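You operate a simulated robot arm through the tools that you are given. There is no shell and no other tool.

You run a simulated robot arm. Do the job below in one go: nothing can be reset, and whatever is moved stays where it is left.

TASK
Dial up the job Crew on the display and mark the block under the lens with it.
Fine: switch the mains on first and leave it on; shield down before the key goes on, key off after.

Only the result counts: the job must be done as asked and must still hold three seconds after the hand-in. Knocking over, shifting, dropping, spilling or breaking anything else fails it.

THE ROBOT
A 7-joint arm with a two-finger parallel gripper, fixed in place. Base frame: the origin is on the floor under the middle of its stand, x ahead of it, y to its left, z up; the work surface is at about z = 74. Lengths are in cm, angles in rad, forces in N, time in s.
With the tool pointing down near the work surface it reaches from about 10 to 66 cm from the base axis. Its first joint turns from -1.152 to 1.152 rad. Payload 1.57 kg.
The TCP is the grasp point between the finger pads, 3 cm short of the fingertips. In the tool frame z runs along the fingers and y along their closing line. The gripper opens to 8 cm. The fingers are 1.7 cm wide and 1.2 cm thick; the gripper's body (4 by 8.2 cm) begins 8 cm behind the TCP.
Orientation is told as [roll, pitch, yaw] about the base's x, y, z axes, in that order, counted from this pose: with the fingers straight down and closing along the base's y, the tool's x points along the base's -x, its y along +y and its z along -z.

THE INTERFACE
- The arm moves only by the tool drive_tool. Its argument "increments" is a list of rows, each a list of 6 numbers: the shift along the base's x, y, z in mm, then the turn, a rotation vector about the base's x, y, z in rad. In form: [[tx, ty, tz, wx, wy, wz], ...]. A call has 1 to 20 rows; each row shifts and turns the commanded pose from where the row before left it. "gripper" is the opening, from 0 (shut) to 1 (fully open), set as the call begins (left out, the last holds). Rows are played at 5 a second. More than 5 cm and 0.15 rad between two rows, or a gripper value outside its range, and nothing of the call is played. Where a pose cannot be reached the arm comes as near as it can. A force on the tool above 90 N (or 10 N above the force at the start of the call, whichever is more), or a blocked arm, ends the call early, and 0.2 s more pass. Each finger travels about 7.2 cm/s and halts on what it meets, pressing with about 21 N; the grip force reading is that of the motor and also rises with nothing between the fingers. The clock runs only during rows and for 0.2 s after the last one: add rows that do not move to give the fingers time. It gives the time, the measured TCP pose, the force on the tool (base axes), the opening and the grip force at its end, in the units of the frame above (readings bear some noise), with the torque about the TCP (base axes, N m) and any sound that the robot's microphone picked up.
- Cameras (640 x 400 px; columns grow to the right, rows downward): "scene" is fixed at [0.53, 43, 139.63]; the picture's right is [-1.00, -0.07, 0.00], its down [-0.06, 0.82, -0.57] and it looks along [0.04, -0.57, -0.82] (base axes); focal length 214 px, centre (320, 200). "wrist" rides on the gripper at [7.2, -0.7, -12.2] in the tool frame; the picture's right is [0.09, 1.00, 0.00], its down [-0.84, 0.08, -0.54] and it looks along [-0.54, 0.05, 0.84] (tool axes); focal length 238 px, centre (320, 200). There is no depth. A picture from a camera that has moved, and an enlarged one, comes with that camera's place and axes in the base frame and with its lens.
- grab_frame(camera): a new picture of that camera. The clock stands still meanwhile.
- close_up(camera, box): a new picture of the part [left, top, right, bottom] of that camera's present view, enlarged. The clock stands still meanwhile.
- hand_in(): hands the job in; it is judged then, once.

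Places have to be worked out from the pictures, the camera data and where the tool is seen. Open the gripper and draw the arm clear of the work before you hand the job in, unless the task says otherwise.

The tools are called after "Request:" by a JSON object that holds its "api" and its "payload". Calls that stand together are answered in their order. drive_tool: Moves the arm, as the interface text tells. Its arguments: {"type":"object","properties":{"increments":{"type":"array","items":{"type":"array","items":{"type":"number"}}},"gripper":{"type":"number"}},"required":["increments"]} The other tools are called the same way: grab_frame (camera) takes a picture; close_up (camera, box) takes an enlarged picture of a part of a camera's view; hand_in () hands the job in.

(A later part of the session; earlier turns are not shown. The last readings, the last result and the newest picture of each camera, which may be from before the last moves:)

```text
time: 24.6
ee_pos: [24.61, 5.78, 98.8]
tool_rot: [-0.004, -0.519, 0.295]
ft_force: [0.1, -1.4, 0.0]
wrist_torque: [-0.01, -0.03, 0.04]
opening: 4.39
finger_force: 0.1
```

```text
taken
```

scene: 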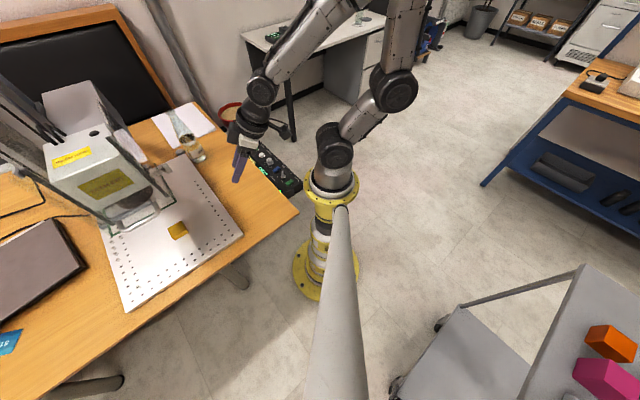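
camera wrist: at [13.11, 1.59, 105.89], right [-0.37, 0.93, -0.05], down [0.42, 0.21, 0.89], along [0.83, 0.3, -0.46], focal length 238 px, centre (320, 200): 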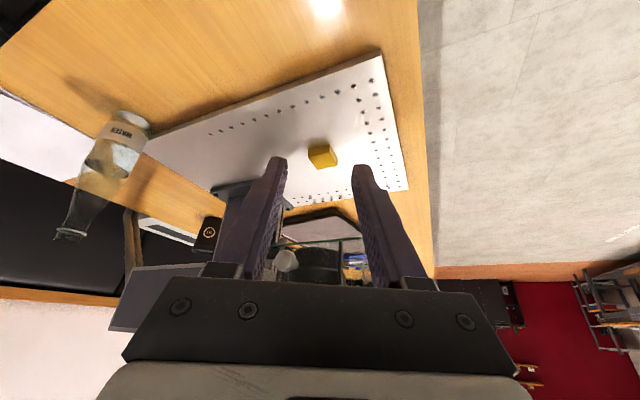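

The head hangs between the fingers in this inverted view. I zoom in there.

Request:
{"api": "close_up", "payload": {"camera": "wrist", "box": [200, 120, 420, 290]}}

Request:
{"api": "close_up", "payload": {"camera": "scene", "box": [40, 120, 200, 260]}}

Request:
{"api": "close_up", "payload": {"camera": "scene", "box": [0, 60, 130, 200]}}

```text
2.35 times, centred on (310, 205) of wrist
camera zoom: at [13.11, 1.59, 105.89], right [-0.37, 0.93, -0.05], down [0.42, 0.21, 0.89], along [0.83, 0.3, -0.46], focal length 561 px, centre (344, 188)
```

zoom: 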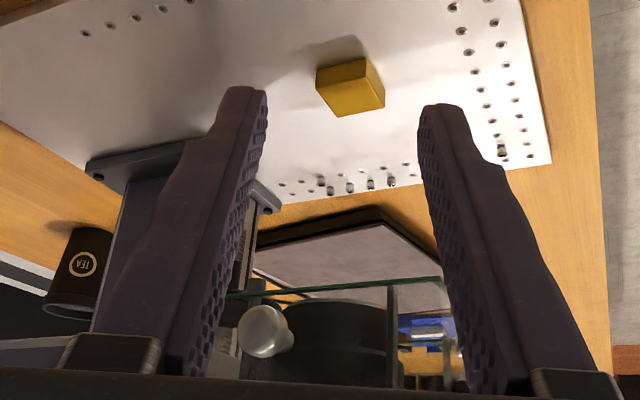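

```text
2.86 times, centred on (120, 190) of scene
camera zoom: at [0.53, 43.0, 139.63], right [-1.0, -0.07, 0.0], down [-0.06, 0.82, -0.57], along [0.04, -0.57, -0.82], focal length 613 px, centre (891, 229)
```

zoom: 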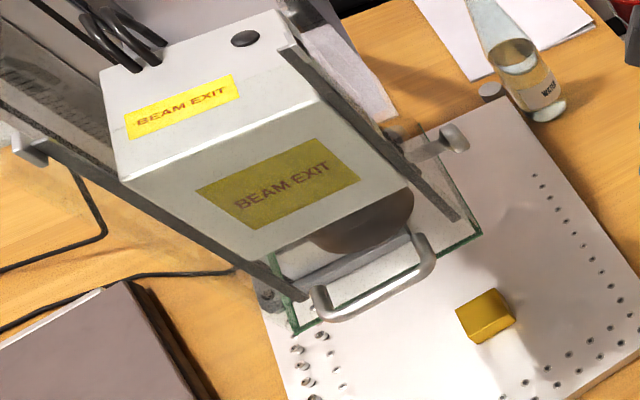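

```text
2.86 times, centred on (65, 130) of scene
camera zoom: at [0.53, 43.0, 139.63], right [-1.0, -0.07, 0.0], down [-0.06, 0.82, -0.57], along [0.04, -0.57, -0.82], focal length 613 px, centre (1049, 400)
```

zoom: 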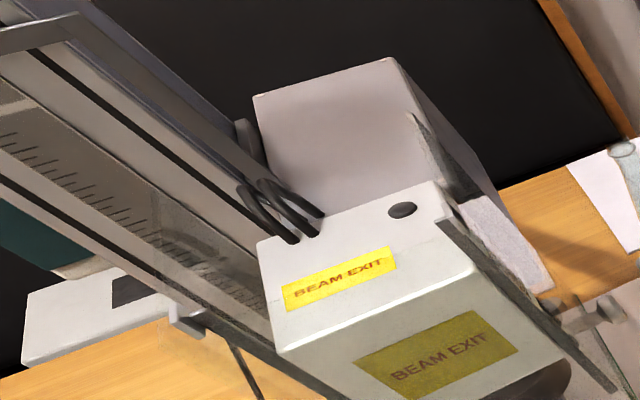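

The hood looks like a three-sided glass shield riding on two vertical rails, with a U handle on its front pane and a chrome knob on its side. I swing round to the front (from +y side) and tilt further for a clear side view.

Request:
{"api": "drive_tool", "payload": {"increments": [[2, 31, 5, 0, 0, -0.13], [2, 31, 5, 0, 0, -0.13], [4, 31, 5, 0, 0, -0.13], [5, 31, 5, 0, 0, -0.13], [6, 31, 5, 0, 0, -0.13], [6, 31, 5, 0, 0, -0.13], [6, 31, 5, 0, 0, -0.13], [6, 31, 5, 0, 0, -0.13], [0, 0, 0, -0.095, -0.102, 0], [0, 0, 0, -0.095, -0.102, 0], [0, 0, 0, -0.095, -0.102, 0], [0, 0, 0, 0, 0, 0]]}}

Request:
{"api": "grab_frame", "payload": {"camera": "wrist"}}

Request:
{"api": "grab_frame", "payload": {"camera": "scene"}}

```text
time: 27.2
ee_pos: [33.17, 28.32, 102.96]
tool_rot: [-0.007, -0.935, -0.738]
ft_force: [0.1, -0.7, 0.8]
wrist_torque: [-0.01, -0.02, -0.01]
opening: 4.43
finger_force: 0.1
out of reach, approached as far as the arm can: row 9, 10, 11
```

```text
taken
camera wrist: at [22.32, 37.42, 104.47], right [0.64, 0.77, -0.08], down [0.1, 0.02, 0.99], along [0.77, -0.64, -0.06], focal length 238 px, centre (320, 200)
```

wrist: 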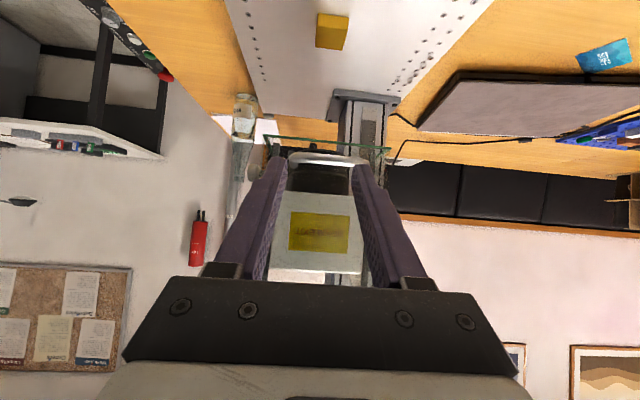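

```text
taken
```

scene: 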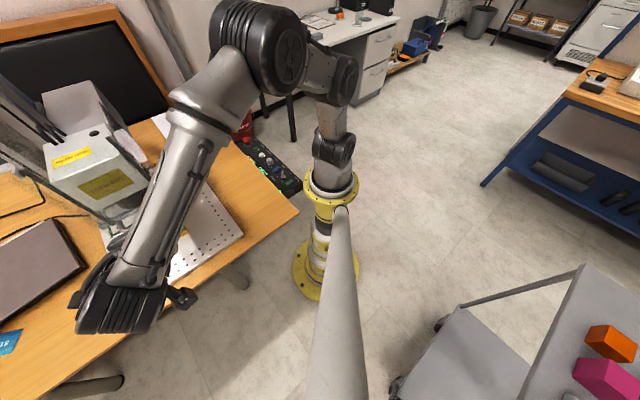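

I now see the front of the hood squarely. I zoom in on it.

Request:
{"api": "close_up", "payload": {"camera": "wrist", "box": [240, 80, 410, 200]}}

Request:
{"api": "close_up", "payload": {"camera": "wrist", "box": [250, 130, 400, 290]}}

Request:
{"api": "close_up", "payload": {"camera": "wrist", "box": [220, 0, 500, 140]}}

```text
3.33 times, centred on (325, 140) of wrist
camera zoom: at [22.32, 37.42, 104.47], right [0.64, 0.77, -0.08], down [0.1, 0.02, 0.99], along [0.77, -0.64, -0.06], focal length 794 px, centre (303, 400)
```

zoom: 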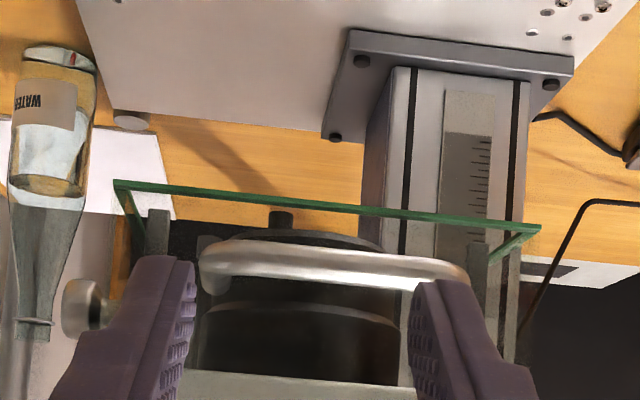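

```text
2.50 times, centred on (325, 210) of wrist
camera zoom: at [22.32, 37.42, 104.47], right [0.64, 0.77, -0.08], down [0.1, 0.02, 0.99], along [0.77, -0.64, -0.06], focal length 596 px, centre (308, 175)
```

zoom: 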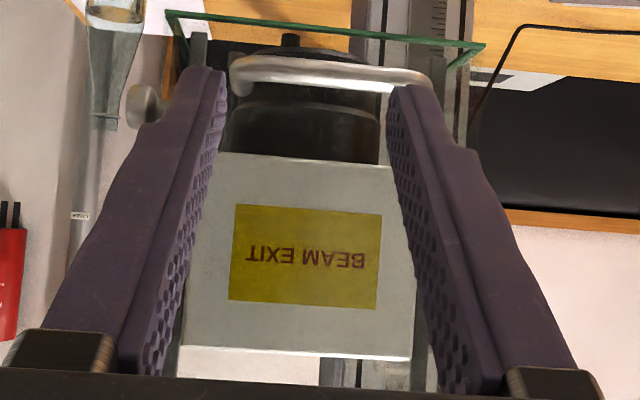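

```text
2.29 times, centred on (360, 70) of wrist
camera zoom: at [22.32, 37.42, 104.47], right [0.64, 0.77, -0.08], down [0.1, 0.02, 0.99], along [0.77, -0.64, -0.06], focal length 545 px, centre (229, 497)
```

zoom: 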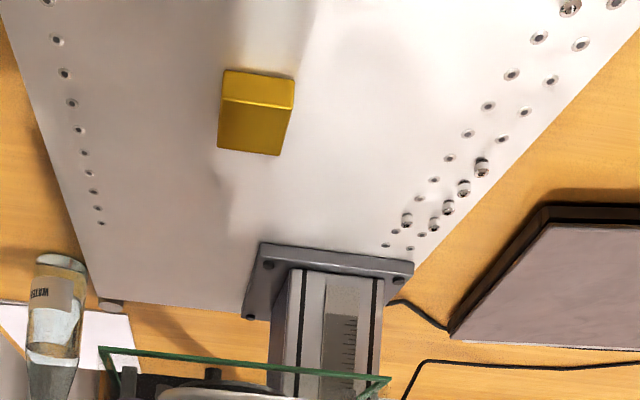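

The block lines up under the lens. The glass hood sits raised at lens height; I examine the side knob and handle more closely.

Request:
{"api": "close_up", "payload": {"camera": "scene", "box": [125, 140, 175, 200]}}

Request:
{"api": "close_up", "payload": {"camera": "wrist", "box": [240, 125, 310, 185]}}

Request:
{"api": "close_up", "payload": {"camera": "wrist", "box": [330, 120, 410, 200]}}

```text
6.67 times, centred on (150, 170) of scene
camera zoom: at [0.53, 43.0, 139.63], right [-1.0, -0.07, 0.0], down [-0.06, 0.82, -0.57], along [0.04, -0.57, -0.82], focal length 1430 px, centre (1453, 400)
```

zoom: 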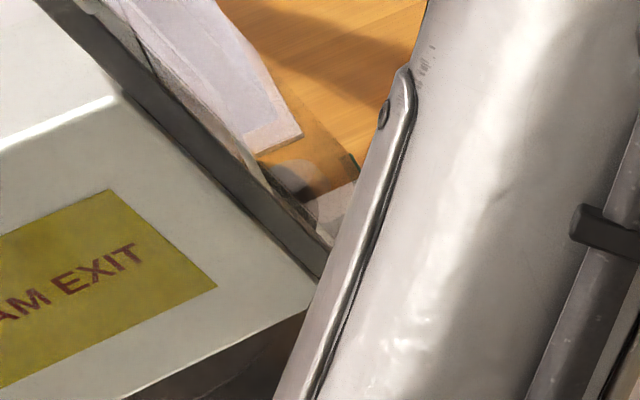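

```text
6.67 times, centred on (275, 155) of wrist
camera zoom: at [22.32, 37.42, 104.47], right [0.64, 0.77, -0.08], down [0.1, 0.02, 0.99], along [0.77, -0.64, -0.06], focal length 1589 px, centre (620, 500)
```

zoom: 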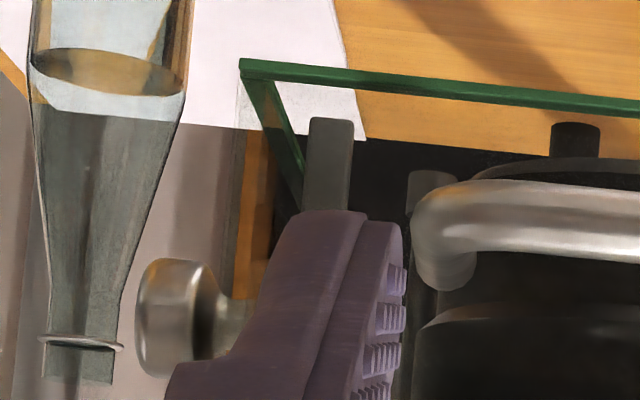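

```text
5.00 times, centred on (370, 160) of wrist
camera zoom: at [22.32, 37.42, 104.47], right [0.64, 0.77, -0.08], down [0.1, 0.02, 0.99], along [0.77, -0.64, -0.06], focal length 1192 px, centre (70, 400)
```

zoom: 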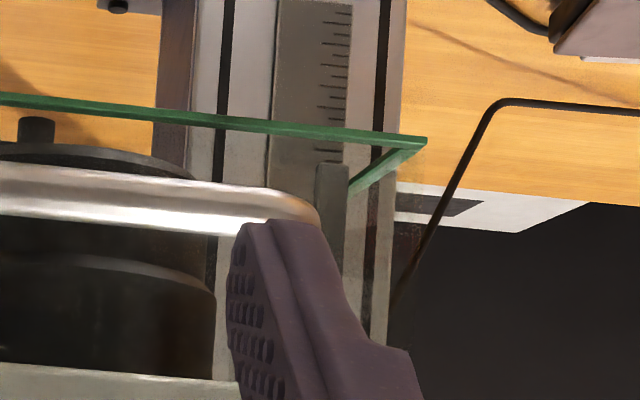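

The knob sits outside the near side pane at about (41.9,8.2,99.2), while the hood's bottom edge is at z about 96.4 and its front pane near u=15. I back off the same way and then view that side from the robot's right.

Request:
{"api": "drive_tool", "payload": {"increments": [[0, 0, 0, 0.095, 0.102, 0], [0, 0, 0, 0.095, 0.102, 0], [0, 0, 0, 0.095, 0.102, 0], [-6, -31, -5, 0, 0, 0.13], [-6, -31, -5, 0, 0, 0.13], [-6, -31, -5, 0, 0, 0.13], [-6, -31, -5, 0, 0, 0.13], [-5, -31, -5, 0, 0, 0.13], [-4, -31, -5, 0, 0, 0.13], [-2, -31, -5, 0, 0, 0.13], [-2, -31, -5, 0, 0, 0.13], [0, 0, 0, 0, 0, 0]]}}

```text
time: 29.8
ee_pos: [29.26, 3.68, 99.2]
tool_rot: [0.0, -0.518, 0.298]
ft_force: [0.2, -0.1, -0.2]
wrist_torque: [-0.01, 0.0, 0.0]
opening: 4.39
finger_force: 0.0
```

Now at (29.3,3.7,99.2). I go to the right side and look toward the knob along the desk's cross direction.

Request:
{"api": "drive_tool", "payload": {"increments": [[-12, -40, 0, 0, 0, 0.13], [-12, -40, 0, 0, 0, 0.13], [-12, -40, 0, 0, 0, 0.13], [-12, -40, 0, 0, 0, 0.13], [0, 0, 0, 0.102, -0.095, 0], [0, 0, 0, 0.102, -0.095, 0], [0, 0, 0, 0.102, -0.095, 0], [0, 0, 0, 0, 0, 0]]}}

Request:
{"api": "grab_frame", "payload": {"camera": "wrist"}}

```text
time: 31.6
ee_pos: [24.75, -12.21, 98.93]
tool_rot: [-0.001, -0.938, 0.816]
ft_force: [0.1, 0.3, -0.3]
wrist_torque: [-0.02, -0.04, -0.02]
opening: 4.41
finger_force: 0.0
```

```text
taken
camera wrist: at [15.54, -23.0, 100.46], right [-0.76, 0.64, -0.07], down [-0.02, 0.1, 1.0], along [0.65, 0.76, -0.06], focal length 238 px, centre (320, 200)
```

wrist: 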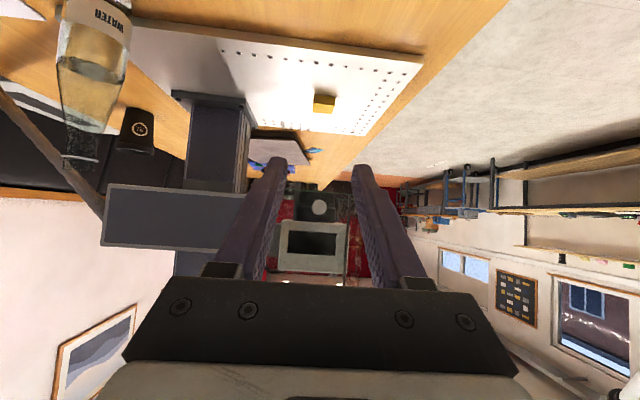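

This view faces the hood's side with the knob in the middle. I zoom in.

Request:
{"api": "close_up", "payload": {"camera": "wrist", "box": [255, 165, 385, 285]}}

Request:
{"api": "close_up", "payload": {"camera": "wrist", "box": [295, 180, 355, 225]}}

Request:
{"api": "close_up", "payload": {"camera": "scene", "box": [125, 140, 175, 200]}}

```text
3.33 times, centred on (320, 225) of wrist
camera zoom: at [15.54, -23.0, 100.46], right [-0.76, 0.64, -0.07], down [-0.02, 0.1, 1.0], along [0.65, 0.76, -0.06], focal length 794 px, centre (320, 117)
```

zoom: 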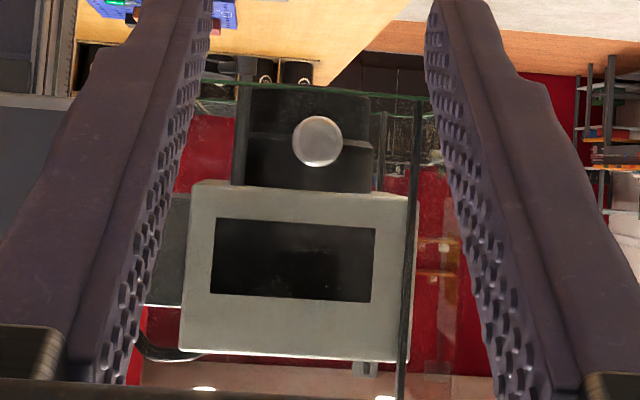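

```text
8.89 times, centred on (325, 202) of wrist
camera zoom: at [15.54, -23.0, 100.46], right [-0.76, 0.64, -0.07], down [-0.02, 0.1, 1.0], along [0.65, 0.76, -0.06], focal length 2119 px, centre (276, 178)
```

zoom: 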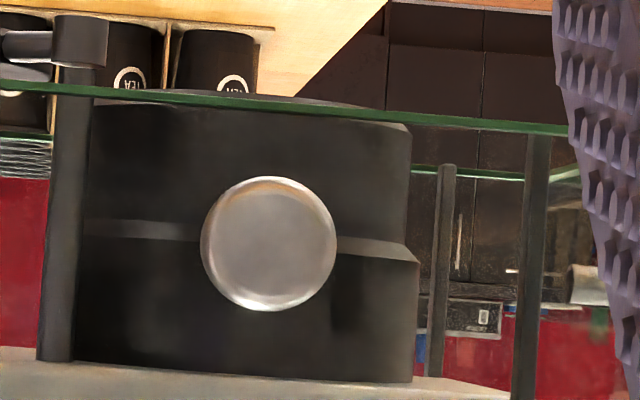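

```text
6.67 times, centred on (150, 170) of scene
camera zoom: at [0.53, 43.0, 139.63], right [-1.0, -0.07, 0.0], down [-0.06, 0.82, -0.57], along [0.04, -0.57, -0.82], focal length 1430 px, centre (1453, 400)
```

zoom: 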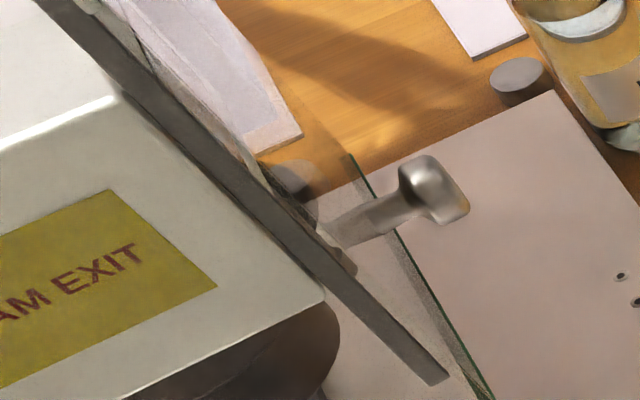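

The knob is a mushroom on a stem through the side pane at lens height – perhaps a latch pin. I zoom in from the scene camera to see where its stem goes.

Request:
{"api": "close_up", "payload": {"camera": "scene", "box": [143, 158, 163, 180]}}

Request:
{"api": "close_up", "payload": {"camera": "scene", "box": [90, 160, 165, 245]}}

Request:
{"api": "close_up", "payload": {"camera": "wrist", "box": [285, 175, 345, 285]}}

```text
16.00 times, centred on (153, 169) of scene
camera zoom: at [0.53, 43.0, 139.63], right [-1.0, -0.07, 0.0], down [-0.06, 0.82, -0.57], along [0.04, -0.57, -0.82], focal length 3432 px, centre (2992, 696)
```

zoom: 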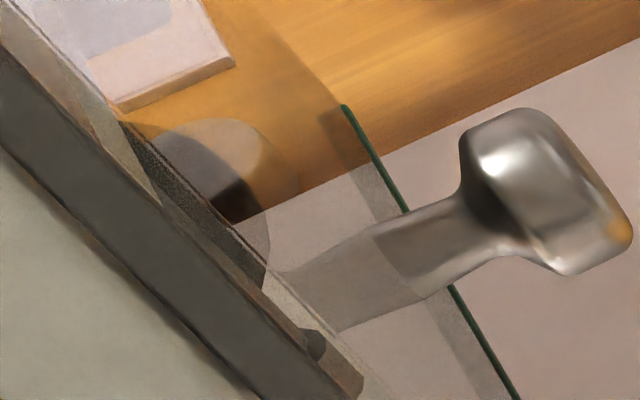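

```text
4.71 times, centred on (128, 202) of scene
camera zoom: at [0.53, 43.0, 139.63], right [-1.0, -0.07, 0.0], down [-0.06, 0.82, -0.57], along [0.04, -0.57, -0.82], focal length 1009 px, centre (1226, 188)
```

zoom: 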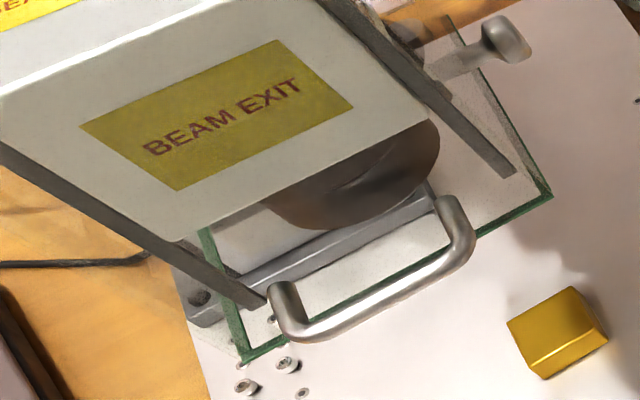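

```text
3.64 times, centred on (315, 230) of wrist
camera zoom: at [15.54, -23.0, 100.46], right [-0.76, 0.64, -0.07], down [-0.02, 0.1, 1.0], along [0.65, 0.76, -0.06], focal length 867 px, centre (338, 91)
```

zoom: 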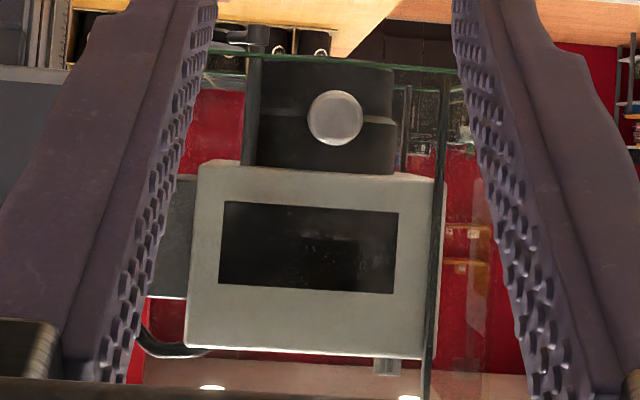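

The stem passes through the side pane toward the lens barrel, so it may be a latch, but I can test the hood gently by pushing on its handle bar (about (40.2,23.3,99.3)). First I straighten the tool and swing round to the front, staying clear of the hood.

Request:
{"api": "drive_tool", "payload": {"increments": [[0, 0, 10, -0.1075, 0.1011, 0], [0, 0, 10, -0.1075, 0.1011, 0], [0, 0, 10, -0.1075, 0.1011, 0], [0, 0, 10, -0.1075, 0.1011, 0], [0, 0, 10, -0.1075, 0.1011, 0], [-3, 36, 6, 0, 0, -0.1334], [-3, 36, 6, 0, 0, -0.1334], [-3, 36, 6, 0, 0, -0.1334], [-3, 36, 6, 0, 0, -0.1334], [8, 36, 6, 0, 0, -0.1334], [8, 36, 6, 0, 0, -0.1334], [8, 36, 6, 0, 0, -0.1334], [8, 36, 6, 0, 0, -0.1334], [8, 36, 6, 0, 0, -0.1334], [8, 36, 6, 0, 0, -0.1334], [8, 36, 6, 0, 0, -0.1334], [8, 36, 6, 0, 0, -0.1334], [0, 0, 0, 0, 0, 0]], "gripper": 0}}

Request:
{"api": "grab_frame", "payload": {"camera": "wrist"}}

Request:
{"api": "grab_frame", "payload": {"camera": "scene"}}

```text
time: 35.4
ee_pos: [29.58, 30.86, 111.0]
tool_rot: [0.001, -0.198, -0.784]
ft_force: [-0.3, 0.2, 0.0]
wrist_torque: [0.01, 0.01, -0.02]
opening: 0.0
finger_force: 21.1
```

```text
taken
camera wrist: at [22.36, 37.05, 121.63], right [0.64, 0.77, -0.02], down [0.56, -0.45, 0.7], along [0.53, -0.46, -0.72], focal length 238 px, centre (320, 200)
```

wrist: 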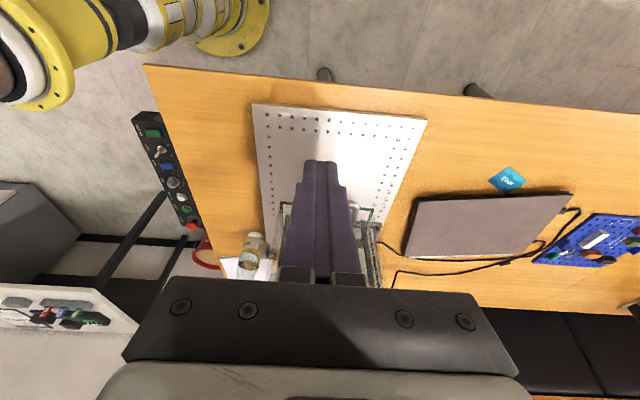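

```text
taken
```

scene: 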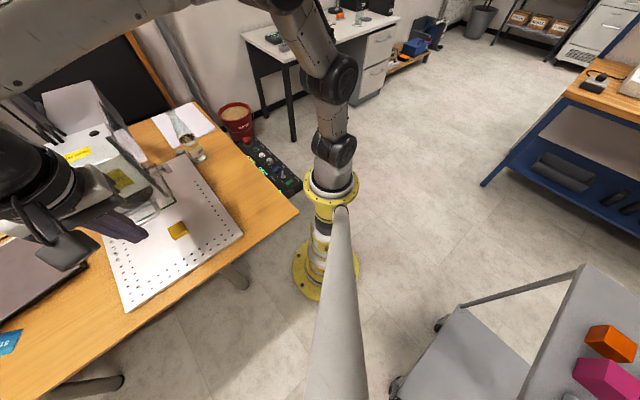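

I look for the handle past the fingers in this view to refine its place.

Request:
{"api": "close_up", "payload": {"camera": "wrist", "box": [260, 150, 400, 290]}}

Request:
{"api": "close_up", "payload": {"camera": "scene", "box": [60, 130, 190, 260]}}

```text
2.86 times, centred on (330, 220) of wrist
camera zoom: at [22.36, 37.05, 121.63], right [0.64, 0.77, -0.02], down [0.56, -0.45, 0.7], along [0.53, -0.46, -0.72], focal length 681 px, centre (291, 143)
```

zoom: 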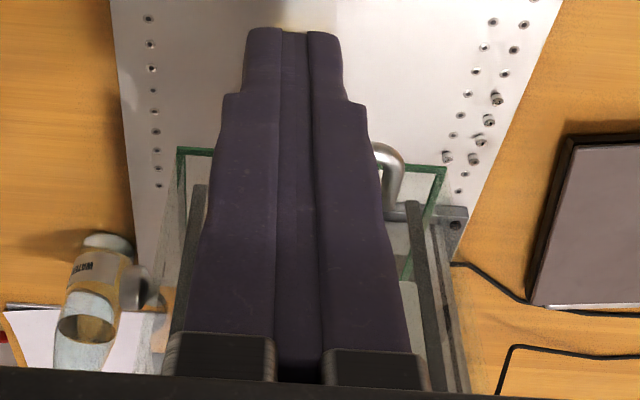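

```text
3.08 times, centred on (125, 195) of scene
camera zoom: at [0.53, 43.0, 139.63], right [-1.0, -0.07, 0.0], down [-0.06, 0.82, -0.57], along [0.04, -0.57, -0.82], focal length 660 px, centre (920, 215)
```

zoom: 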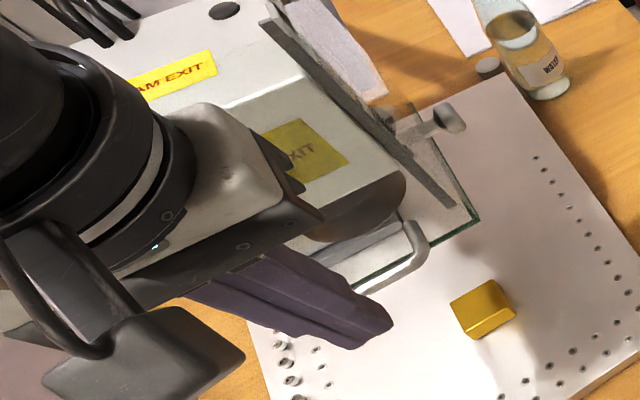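

I bring the shut fingertips to hover about 3 cm above the handle bar's middle.

Request:
{"api": "drive_tool", "payload": {"increments": [[33, -23, -10, 0, 0, 0], [33, -23, -15, 0, 0, 0], [33, -23, -20, 0, 0, 0], [0, 0, 0, 0, 0, 0]]}}

Request:
{"api": "close_up", "payload": {"camera": "wrist", "box": [220, 90, 420, 230]}}

Request:
{"api": "close_up", "payload": {"camera": "scene", "box": [60, 130, 190, 260]}}

```text
time: 36.4
ee_pos: [39.75, 23.65, 106.83]
tool_rot: [0.0, -0.198, -0.782]
ft_force: [-0.5, 0.5, 0.1]
wrist_torque: [0.0, 0.03, 0.0]
opening: 0.0
finger_force: 21.2
```

```text
2.86 times, centred on (320, 160) of wrist
camera zoom: at [32.49, 29.87, 117.4], right [0.64, 0.77, -0.02], down [0.56, -0.45, 0.7], along [0.53, -0.45, -0.72], focal length 681 px, centre (320, 314)
```

zoom: 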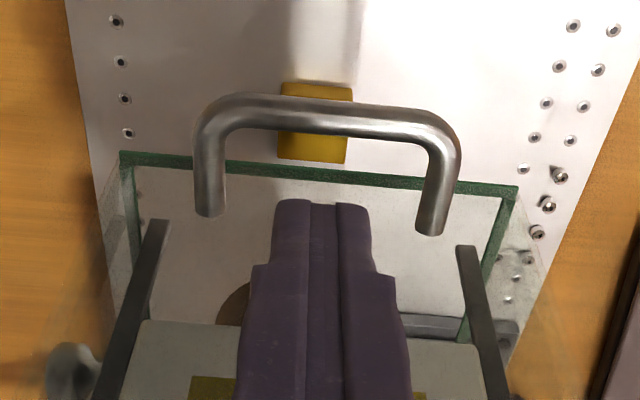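

```text
3.08 times, centred on (125, 195) of scene
camera zoom: at [0.53, 43.0, 139.63], right [-1.0, -0.07, 0.0], down [-0.06, 0.82, -0.57], along [0.04, -0.57, -0.82], focal length 660 px, centre (920, 215)
```

zoom: 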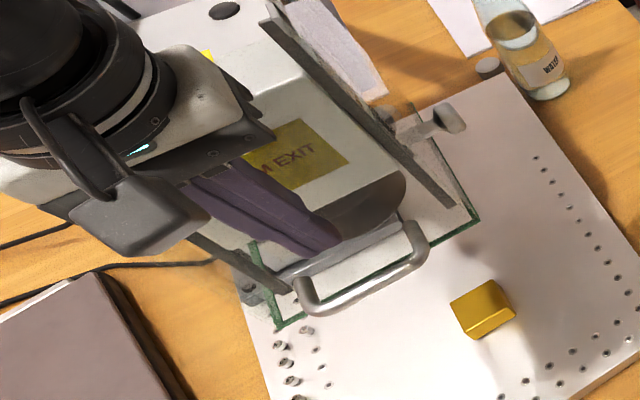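

The bar is right below the tips, at about (40.0,23.5,99.2). I shift 2 mm and lower to a few millimetres above it.

Request:
{"api": "drive_tool", "payload": {"increments": [[-2, 2, -10, 0, 0, 0], [0, 0, -15, 0, 0, 0], [0, 0, -6, 0, 0, 0], [0, 0, 0, 0, 0, 0]]}}

Request:
{"api": "close_up", "payload": {"camera": "wrist", "box": [220, 90, 420, 230]}}

Request:
{"api": "close_up", "payload": {"camera": "scene", "box": [90, 160, 165, 240]}}

```text
time: 37.4
ee_pos: [39.21, 23.99, 103.45]
tool_rot: [-0.001, -0.198, -0.783]
ft_force: [-0.5, 0.7, 0.3]
wrist_torque: [-0.01, 0.01, 0.01]
opening: 0.0
finger_force: 20.9
```

```text
2.86 times, centred on (320, 160) of wrist
camera zoom: at [32.14, 30.21, 114.13], right [0.64, 0.77, -0.02], down [0.56, -0.45, 0.7], along [0.53, -0.46, -0.72], focal length 681 px, centre (320, 314)
```

zoom: 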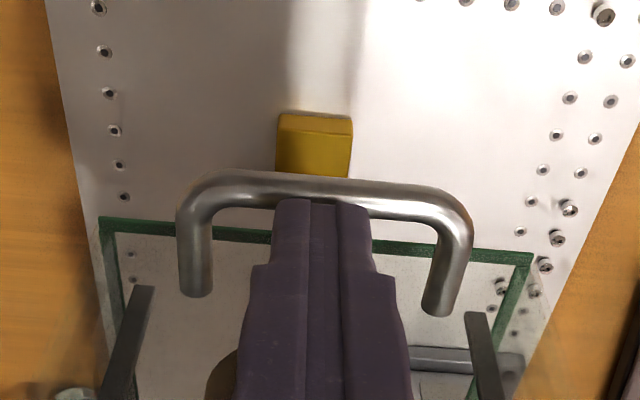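

```text
5.00 times, centred on (128, 200) of scene
camera zoom: at [0.53, 43.0, 139.63], right [-1.0, -0.07, 0.0], down [-0.06, 0.82, -0.57], along [0.04, -0.57, -0.82], focal length 1072 px, centre (1282, 200)
```

zoom: 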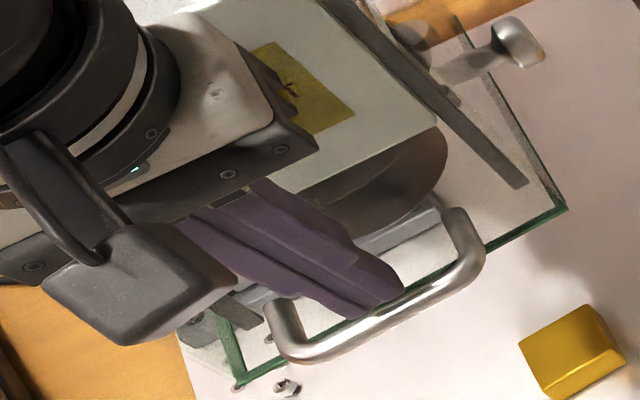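

The tips are right over the bar. I descend in 1 mm steps and watch the force.

Request:
{"api": "drive_tool", "payload": {"increments": [[0, 0, -1, 0, 0, 0], [0, 0, -1, 0, 0, 0], [0, 0, -1, 0, 0, 0], [0, 0, -1, 0, 0, 0], [0, 0, -1, 0, 0, 0], [0, 0, 0, 0, 0, 0]]}}

```text
time: 38.8
ee_pos: [39.43, 24.01, 103.01]
tool_rot: [0.0, -0.198, -0.784]
ft_force: [-0.7, -0.1, 0.1]
wrist_torque: [0.02, 0.0, 0.02]
opening: 0.01
finger_force: 20.8
```

No contact yet (tip about z 100.05). I continue in 1 mm steps.

Request:
{"api": "drive_tool", "payload": {"increments": [[0, 0, -1, 0, 0, 0], [0, 0, -1, 0, 0, 0], [0, 0, -1, 0, 0, 0], [0, 0, 0, 0, 0, 0]]}}

```text
time: 39.8
ee_pos: [39.49, 24.07, 102.71]
tool_rot: [-0.001, -0.197, -0.783]
ft_force: [-0.4, 0.1, 0.3]
wrist_torque: [-0.01, -0.01, 0.01]
opening: 0.0
finger_force: 20.4
```

Still free at tip z about 99.8. Next few millimetres.

Request:
{"api": "drive_tool", "payload": {"increments": [[0, 0, -1, 0, 0, 0], [0, 0, -1, 0, 0, 0], [0, 0, -1, 0, 0, 0], [0, 0, 0, 0, 0, 0]]}}

```text
time: 40.8
ee_pos: [39.25, 23.99, 102.53]
tool_rot: [-0.001, -0.197, -0.783]
ft_force: [-0.8, 0.3, 0.2]
wrist_torque: [0.02, -0.01, -0.05]
opening: 0.0
finger_force: 21.2
```

Request:
{"api": "close_up", "payload": {"camera": "wrist", "box": [250, 110, 390, 210]}}

Request:
{"api": "drive_tool", "payload": {"increments": [[0, 0, -1, 0, 0, 0], [0, 0, -1, 0, 0, 0], [0, 0, 0, 0, 0, 0]]}}

```text
4.00 times, centred on (320, 160) of wrist
camera zoom: at [32.23, 30.17, 113.11], right [0.64, 0.77, -0.02], down [0.56, -0.45, 0.7], along [0.53, -0.45, -0.72], focal length 953 px, centre (320, 360)
```

zoom: 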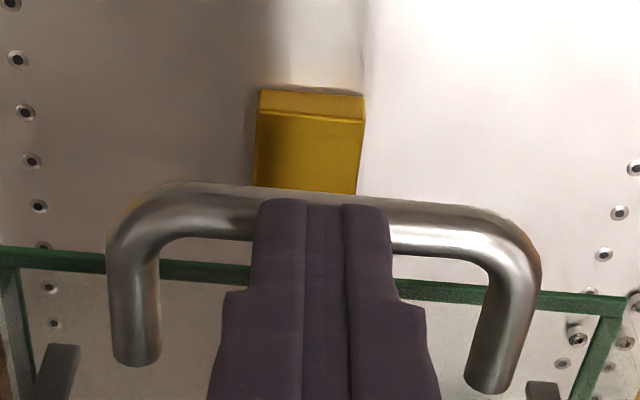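

```text
time: 41.6
ee_pos: [39.34, 23.98, 102.21]
tool_rot: [-0.001, -0.197, -0.784]
ft_force: [-1.5, 1.7, 2.2]
wrist_torque: [0.03, 0.11, -0.05]
opening: 0.01
finger_force: 21.4
```

First touch: about 3 N up and outward, so the tips are slightly outboard of the bar's crown. I lift 2 mm, shift 4 mm toward the pane, and lower again.

Request:
{"api": "drive_tool", "payload": {"increments": [[0, 0, 3, 0, 0, 0], [2.8, -2.8, 0, 0, 0, 0], [0, 0, -1, 0, 0, 0], [0, 0, -1, 0, 0, 0], [0, 0, -1, 0, 0, 0], [0, 0, 0, 0, 0, 0]]}}

Request:
{"api": "close_up", "payload": {"camera": "wrist", "box": [250, 110, 390, 210]}}

```text
time: 43.0
ee_pos: [39.79, 23.67, 102.01]
tool_rot: [-0.001, -0.198, -0.782]
ft_force: [-1.6, -0.4, 2.1]
wrist_torque: [0.0, 0.09, -0.02]
opening: 0.0
finger_force: 20.5
```

```text
4.00 times, centred on (320, 160) of wrist
camera zoom: at [32.62, 29.95, 112.68], right [0.64, 0.77, -0.02], down [0.56, -0.45, 0.7], along [0.53, -0.45, -0.72], focal length 953 px, centre (320, 360)
```

zoom: 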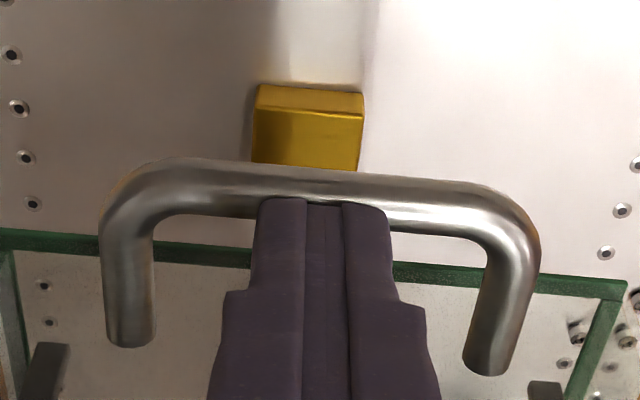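

Light contact again (about 2 N), tips on the bar. I push down 3 mm and see whether the hood follows or the force rises.

Request:
{"api": "drive_tool", "payload": {"increments": [[0, 0, -1, 0, 0, 0], [0, 0, -1, 0, 0, 0], [0, 0, -1, 0, 0, 0], [0, 0, 0, 0, 0, 0]]}}

Request:
{"api": "close_up", "payload": {"camera": "wrist", "box": [250, 110, 390, 210]}}

```text
time: 44.0
ee_pos: [39.84, 23.67, 101.88]
tool_rot: [-0.001, -0.197, -0.782]
ft_force: [-0.2, 2.3, 1.6]
wrist_torque: [0.04, -0.02, -0.02]
opening: 0.02
finger_force: 21.1
```

```text
4.00 times, centred on (320, 160) of wrist
camera zoom: at [32.66, 29.88, 112.45], right [0.64, 0.77, -0.02], down [0.56, -0.45, 0.7], along [0.53, -0.45, -0.72], focal length 953 px, centre (320, 360)
```

zoom: 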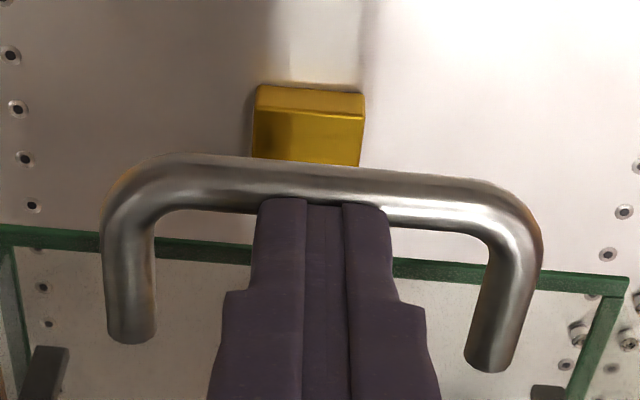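

The force stays at about 2-3 N. I continue 4 mm more, watching.

Request:
{"api": "drive_tool", "payload": {"increments": [[0, 0, -1, 0, 0, 0], [0, 0, -1, 0, 0, 0], [0, 0, -1, 0, 0, 0], [0, 0, -1, 0, 0, 0], [0, 0, 0, 0, 0, 0]]}}

Request:
{"api": "close_up", "payload": {"camera": "wrist", "box": [250, 110, 390, 210]}}

Request:
{"api": "close_up", "payload": {"camera": "scene", "box": [90, 160, 165, 240]}}

```text
time: 45.2
ee_pos: [39.6, 23.62, 101.4]
tool_rot: [-0.002, -0.196, -0.784]
ft_force: [1.3, -0.4, 1.0]
wrist_torque: [0.04, -0.01, 0.0]
opening: 0.0
finger_force: 20.9
```

```text
4.00 times, centred on (320, 160) of wrist
camera zoom: at [32.52, 29.88, 111.97], right [0.64, 0.77, -0.02], down [0.56, -0.45, 0.7], along [0.53, -0.46, -0.72], focal length 953 px, centre (320, 360)
```

zoom: 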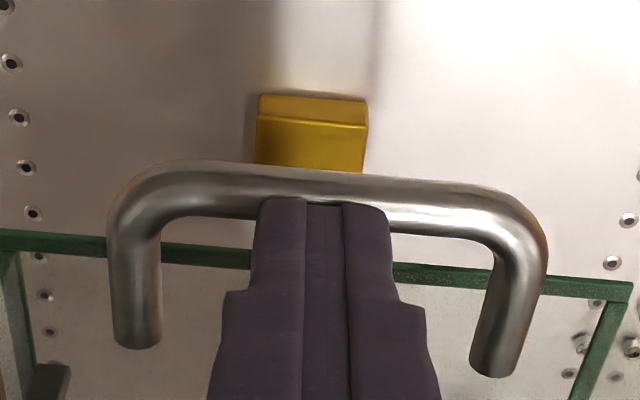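

```text
5.00 times, centred on (128, 200) of scene
camera zoom: at [0.53, 43.0, 139.63], right [-1.0, -0.07, 0.0], down [-0.06, 0.82, -0.57], along [0.04, -0.57, -0.82], focal length 1072 px, centre (1282, 200)
```

zoom: 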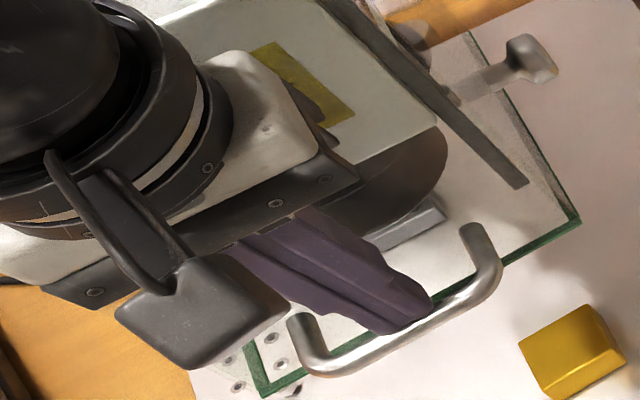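

The hood, knob and all, moved down about 1 cm with only ~2 N – it slides freely on fixed rails. I keep pushing it down in 5 mm rows.

Request:
{"api": "drive_tool", "payload": {"increments": [[0, 0, -4, 0, 0, 0], [0, 0, -5, 0, 0, 0], [0, 0, -5, 0, 0, 0], [0, 0, -5, 0, 0, 0], [0, 0, -5, 0, 0, 0], [0, 0, -5, 0, 0, 0], [0, 0, -5, 0, 0, 0], [0, 0, -5, 0, 0, 0], [0, 0, 0, 0, 0, 0]]}}

Request:
{"api": "close_up", "payload": {"camera": "scene", "box": [60, 120, 190, 260]}}

Request:
{"api": "close_up", "payload": {"camera": "wrist", "box": [220, 90, 420, 230]}}

```text
time: 47.2
ee_pos: [39.72, 23.79, 97.49]
tool_rot: [-0.001, -0.198, -0.785]
ft_force: [-0.9, 0.0, 0.9]
wrist_torque: [0.01, 0.02, -0.05]
opening: 0.0
finger_force: 21.0
```

```text
2.86 times, centred on (125, 190) of scene
camera zoom: at [0.53, 43.0, 139.63], right [-1.0, -0.07, 0.0], down [-0.06, 0.82, -0.57], along [0.04, -0.57, -0.82], focal length 613 px, centre (877, 229)
```

zoom: 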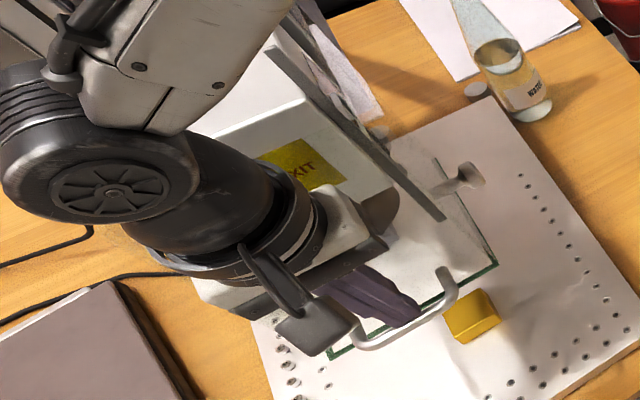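

```text
2.86 times, centred on (320, 160) of wrist
camera zoom: at [32.61, 29.84, 108.13], right [0.64, 0.77, -0.02], down [0.56, -0.45, 0.7], along [0.53, -0.46, -0.72], focal length 681 px, centre (320, 314)
```

zoom: 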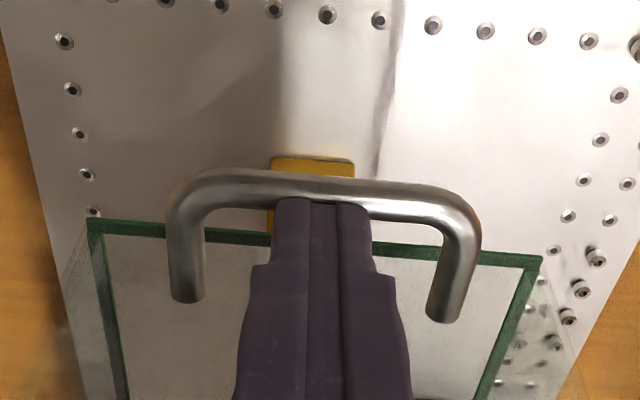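

The hood follows at about 1 N. I continue down.

Request:
{"api": "drive_tool", "payload": {"increments": [[0, 0, -5, 0, 0, 0], [0, 0, -5, 0, 0, 0], [0, 0, -5, 0, 0, 0], [0, 0, -5, 0, 0, 0], [0, 0, -5, 0, 0, 0], [0, 0, -5, 0, 0, 0], [0, 0, -5, 0, 0, 0], [0, 0, -5, 0, 0, 0], [0, 0, -5, 0, 0, 0], [0, 0, -5, 0, 0, 0], [0, 0, 0, 0, 0, 0]]}}

Request:
{"api": "close_up", "payload": {"camera": "scene", "box": [60, 120, 190, 260]}}

Request:
{"api": "close_up", "payload": {"camera": "wrist", "box": [220, 90, 420, 230]}}

```text
time: 49.6
ee_pos: [39.68, 23.81, 92.55]
tool_rot: [-0.003, -0.197, -0.784]
ft_force: [0.1, 0.8, 0.3]
wrist_torque: [0.0, -0.01, 0.02]
opening: 0.0
finger_force: 21.5
```

```text
2.86 times, centred on (125, 190) of scene
camera zoom: at [0.53, 43.0, 139.63], right [-1.0, -0.07, 0.0], down [-0.06, 0.82, -0.57], along [0.04, -0.57, -0.82], focal length 613 px, centre (877, 229)
```

zoom: 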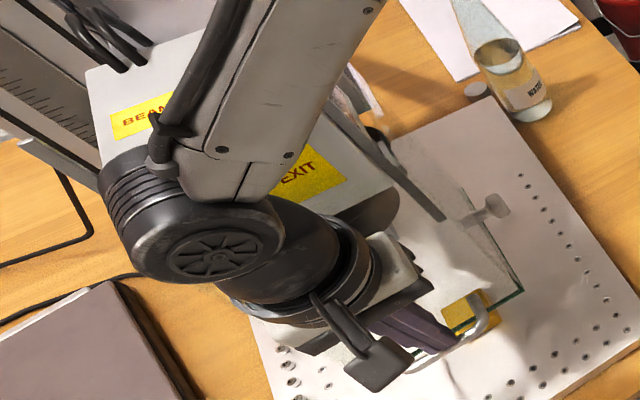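

```text
2.86 times, centred on (320, 160) of wrist
camera zoom: at [32.49, 30.05, 103.15], right [0.64, 0.77, -0.02], down [0.56, -0.45, 0.7], along [0.53, -0.46, -0.72], focal length 681 px, centre (320, 314)
```

zoom: 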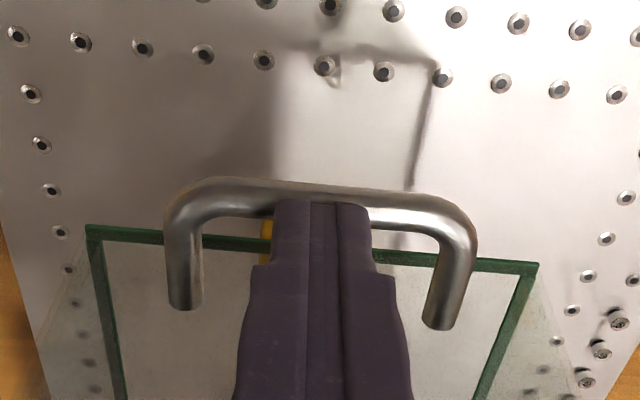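

Still free-moving; glass bottom is now about z 86. I continue down another 5 cm.

Request:
{"api": "drive_tool", "payload": {"increments": [[0, 0, -5, 0, 0, 0], [0, 0, -5, 0, 0, 0], [0, 0, -5, 0, 0, 0], [0, 0, -5, 0, 0, 0], [0, 0, -5, 0, 0, 0], [0, 0, -5, 0, 0, 0], [0, 0, -5, 0, 0, 0], [0, 0, -5, 0, 0, 0], [0, 0, -5, 0, 0, 0], [0, 0, -5, 0, 0, 0], [0, 0, 0, 0, 0, 0]]}}

Request:
{"api": "grab_frame", "payload": {"camera": "scene"}}

Request:
{"api": "close_up", "payload": {"camera": "wrist", "box": [220, 90, 420, 230]}}

```text
time: 52.0
ee_pos: [39.6, 23.71, 87.46]
tool_rot: [-0.001, -0.197, -0.783]
ft_force: [0.9, -0.2, 1.3]
wrist_torque: [0.01, -0.01, 0.0]
opening: 0.01
finger_force: 21.2
```

```text
taken
```

scene: 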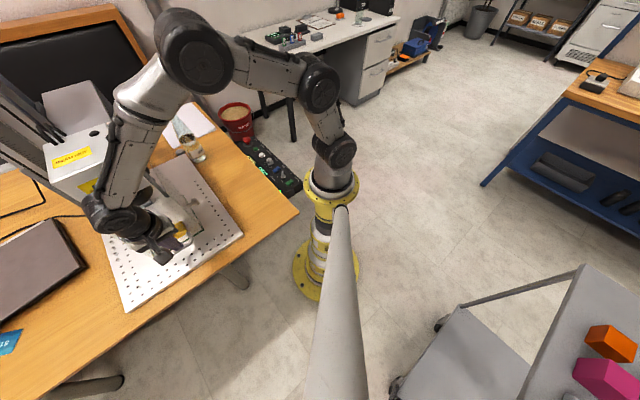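

```text
2.86 times, centred on (320, 160) of wrist
camera zoom: at [32.48, 29.92, 98.11], right [0.64, 0.77, -0.02], down [0.56, -0.45, 0.7], along [0.53, -0.46, -0.72], focal length 681 px, centre (320, 314)
```

zoom: 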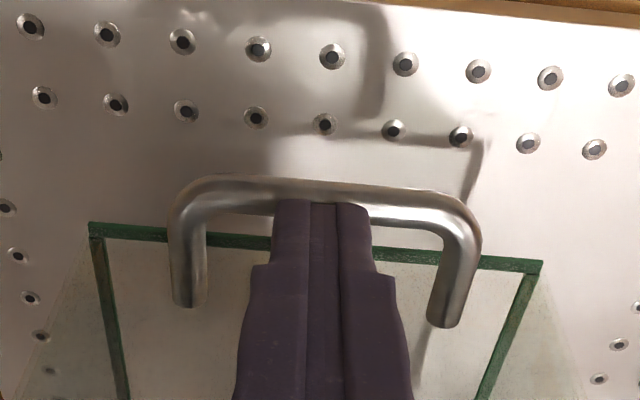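

Glass bottom is about z 81. I continue 3.5 cm with smaller rows.

Request:
{"api": "drive_tool", "payload": {"increments": [[0, 0, -4, 0, 0, 0], [0, 0, -4, 0, 0, 0], [0, 0, -4, 0, 0, 0], [0, 0, -4, 0, 0, 0], [0, 0, -3, 0, 0, 0], [0, 0, -3, 0, 0, 0], [0, 0, -3, 0, 0, 0], [0, 0, -3, 0, 0, 0], [0, 0, -3, 0, 0, 0], [0, 0, 0, 0, 0, 0]]}}

Request:
{"api": "close_up", "payload": {"camera": "scene", "box": [80, 140, 220, 280]}}

Request:
{"api": "close_up", "payload": {"camera": "wrist", "box": [220, 90, 420, 230]}}

```text
time: 54.2
ee_pos: [39.84, 23.72, 84.95]
tool_rot: [0.003, -0.2, -0.785]
ft_force: [-18.6, -11.2, 53.4]
wrist_torque: [-0.44, 0.57, -0.04]
opening: 0.0
finger_force: 20.6
```

```text
2.86 times, centred on (150, 210) of scene
camera zoom: at [0.42, 42.94, 139.65], right [-1.0, -0.07, 0.0], down [-0.06, 0.82, -0.57], along [0.04, -0.57, -0.82], focal length 613 px, centre (806, 171)
```

zoom: 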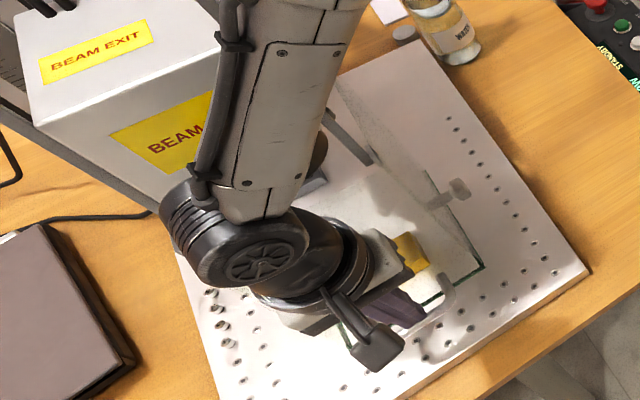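

```text
2.86 times, centred on (320, 160) of wrist
camera zoom: at [32.59, 29.96, 95.56], right [0.64, 0.77, -0.01], down [0.56, -0.45, 0.7], along [0.53, -0.45, -0.72], focal length 681 px, centre (320, 314)
```

zoom: 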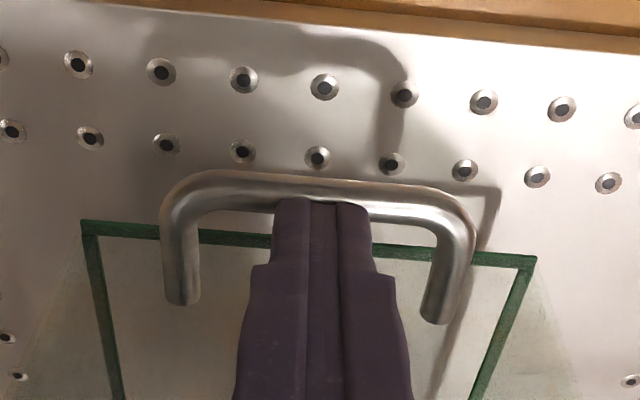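

The force jumped to 53 N: the hood has reached its lower stop (travel about 17 cm). I back off right away and check that it stays down.

Request:
{"api": "drive_tool", "payload": {"increments": [[0, 0, 8, 0, 0, 0], [-5, 5, 20, 0, 0, 0], [0, 0, 40, 0, 0, 0], [0, 0, 45, 0, 0, 0], [0, 0, 45, 0, 0, 0], [-25, 25, 30, 0, 0, 0], [-25, 25, 20, 0, 0, 0], [-25, 25, 0, 0, 0, 0], [0, 0, 0, 0, 0, 0]]}}

Request:
{"api": "grab_frame", "payload": {"camera": "wrist"}}

Request:
{"api": "close_up", "payload": {"camera": "scene", "box": [40, 100, 240, 280]}}

```text
time: 56.2
ee_pos: [31.34, 31.83, 105.25]
tool_rot: [0.0, -0.197, -0.784]
ft_force: [-0.3, -0.6, -0.2]
wrist_torque: [0.03, 0.02, 0.01]
opening: 0.0
finger_force: 21.1
```

```text
taken
camera wrist: at [24.28, 38.08, 115.96], right [0.64, 0.77, -0.02], down [0.56, -0.45, 0.7], along [0.53, -0.46, -0.72], focal length 238 px, centre (320, 200)
```

wrist: 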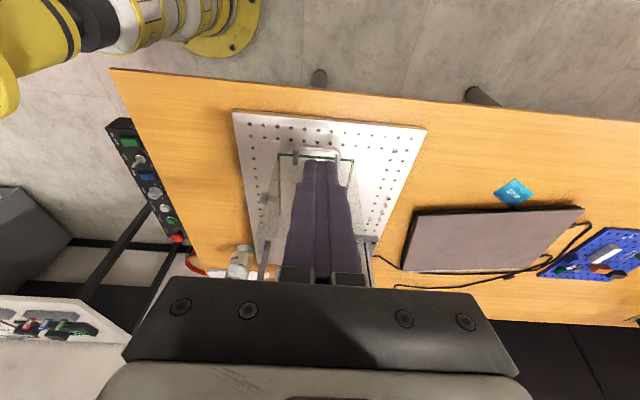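

```text
2.22 times, centred on (140, 190) of scene
camera zoom: at [0.52, 43.0, 139.63], right [-1.0, -0.07, 0.0], down [-0.06, 0.82, -0.57], along [0.04, -0.57, -0.82], focal length 477 px, centre (720, 222)
```

zoom: 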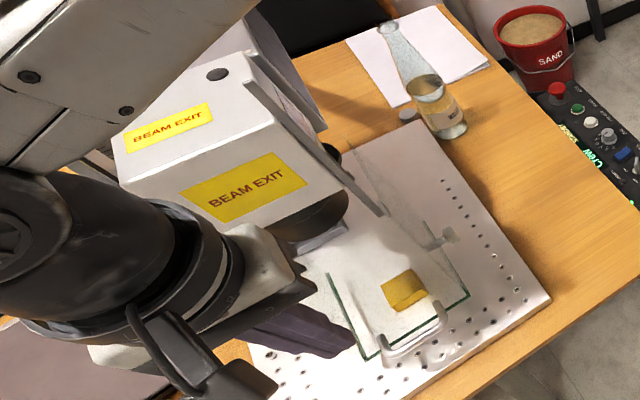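

The hood stays down around the block. Next is the key: base about (21.1,-18.15,67.3), blade lying along y (OFF), ON being along x. I straighten the tool, swing back to the panel and turn to yaw 90 degrees so the fingers close across the blade.

Request:
{"api": "drive_tool", "payload": {"increments": [[-5, 5, 0, 0.0697, 0.0697, 0], [-5, 5, 0, 0.0697, 0.0697, 0], [-8, -28, 0, 0, 0, 0.131], [-8, -28, 0, 0, 0, 0.131], [-8, -28, 0, 0, 0, 0.131], [-8, -28, 0, 0, 0, 0.131], [-8, -28, 0, 0, 0, 0.131], [-8, -28, 0, 0, 0, 0.131], [-8, -28, 0, 0, 0, 0.131], [-8, -28, 0, 0, 0, 0.131], [-3, -28, -10, 0, 0, 0.131], [-3, -28, -10, 0, 0, 0.131], [-3, -28, -10, 0, 0, 0.131], [-3, -28, -10, 0, 0, 0.131], [-3, -28, -10, 0, 0, 0.131], [-3, -28, -10, 0, 0, 0.131], [-3, -28, -10, 0, 0, 0.131], [-3, -28, -10, 0, 0, 0.131], [-3, -28, -10, 0, 0, 0.131], [0, 0, 0, 0, 0, 0]]}}

Request:
{"api": "grab_frame", "payload": {"camera": "wrist"}}

Request:
{"api": "grab_frame", "payload": {"camera": "scene"}}

```text
time: 60.4
ee_pos: [21.71, -14.88, 96.16]
tool_rot: [0.0, 0.0, 1.446]
ft_force: [0.7, -1.2, 0.5]
wrist_torque: [0.0, -0.03, 0.0]
opening: 0.0
finger_force: 21.0
```

```text
taken
camera wrist: at [21.51, -22.14, 108.41], right [-1.0, 0.03, 0.0], down [0.03, 0.84, 0.54], along [0.02, 0.54, -0.84], focal length 238 px, centre (320, 200)
```

wrist: 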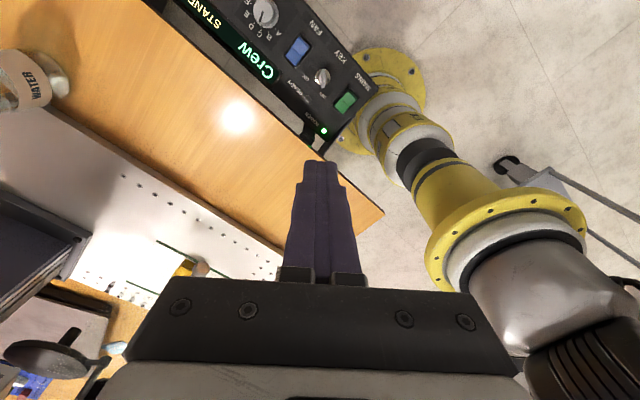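

```text
taken
```

scene: 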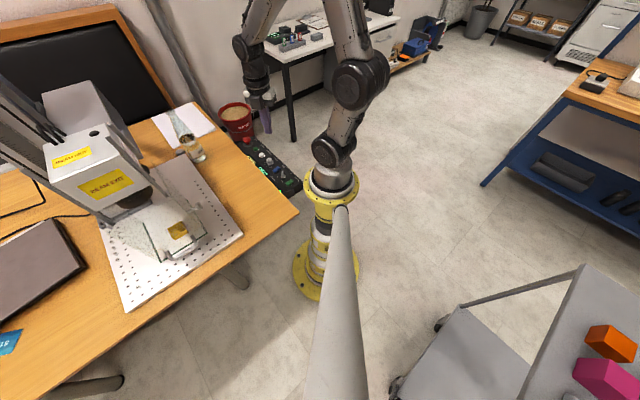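

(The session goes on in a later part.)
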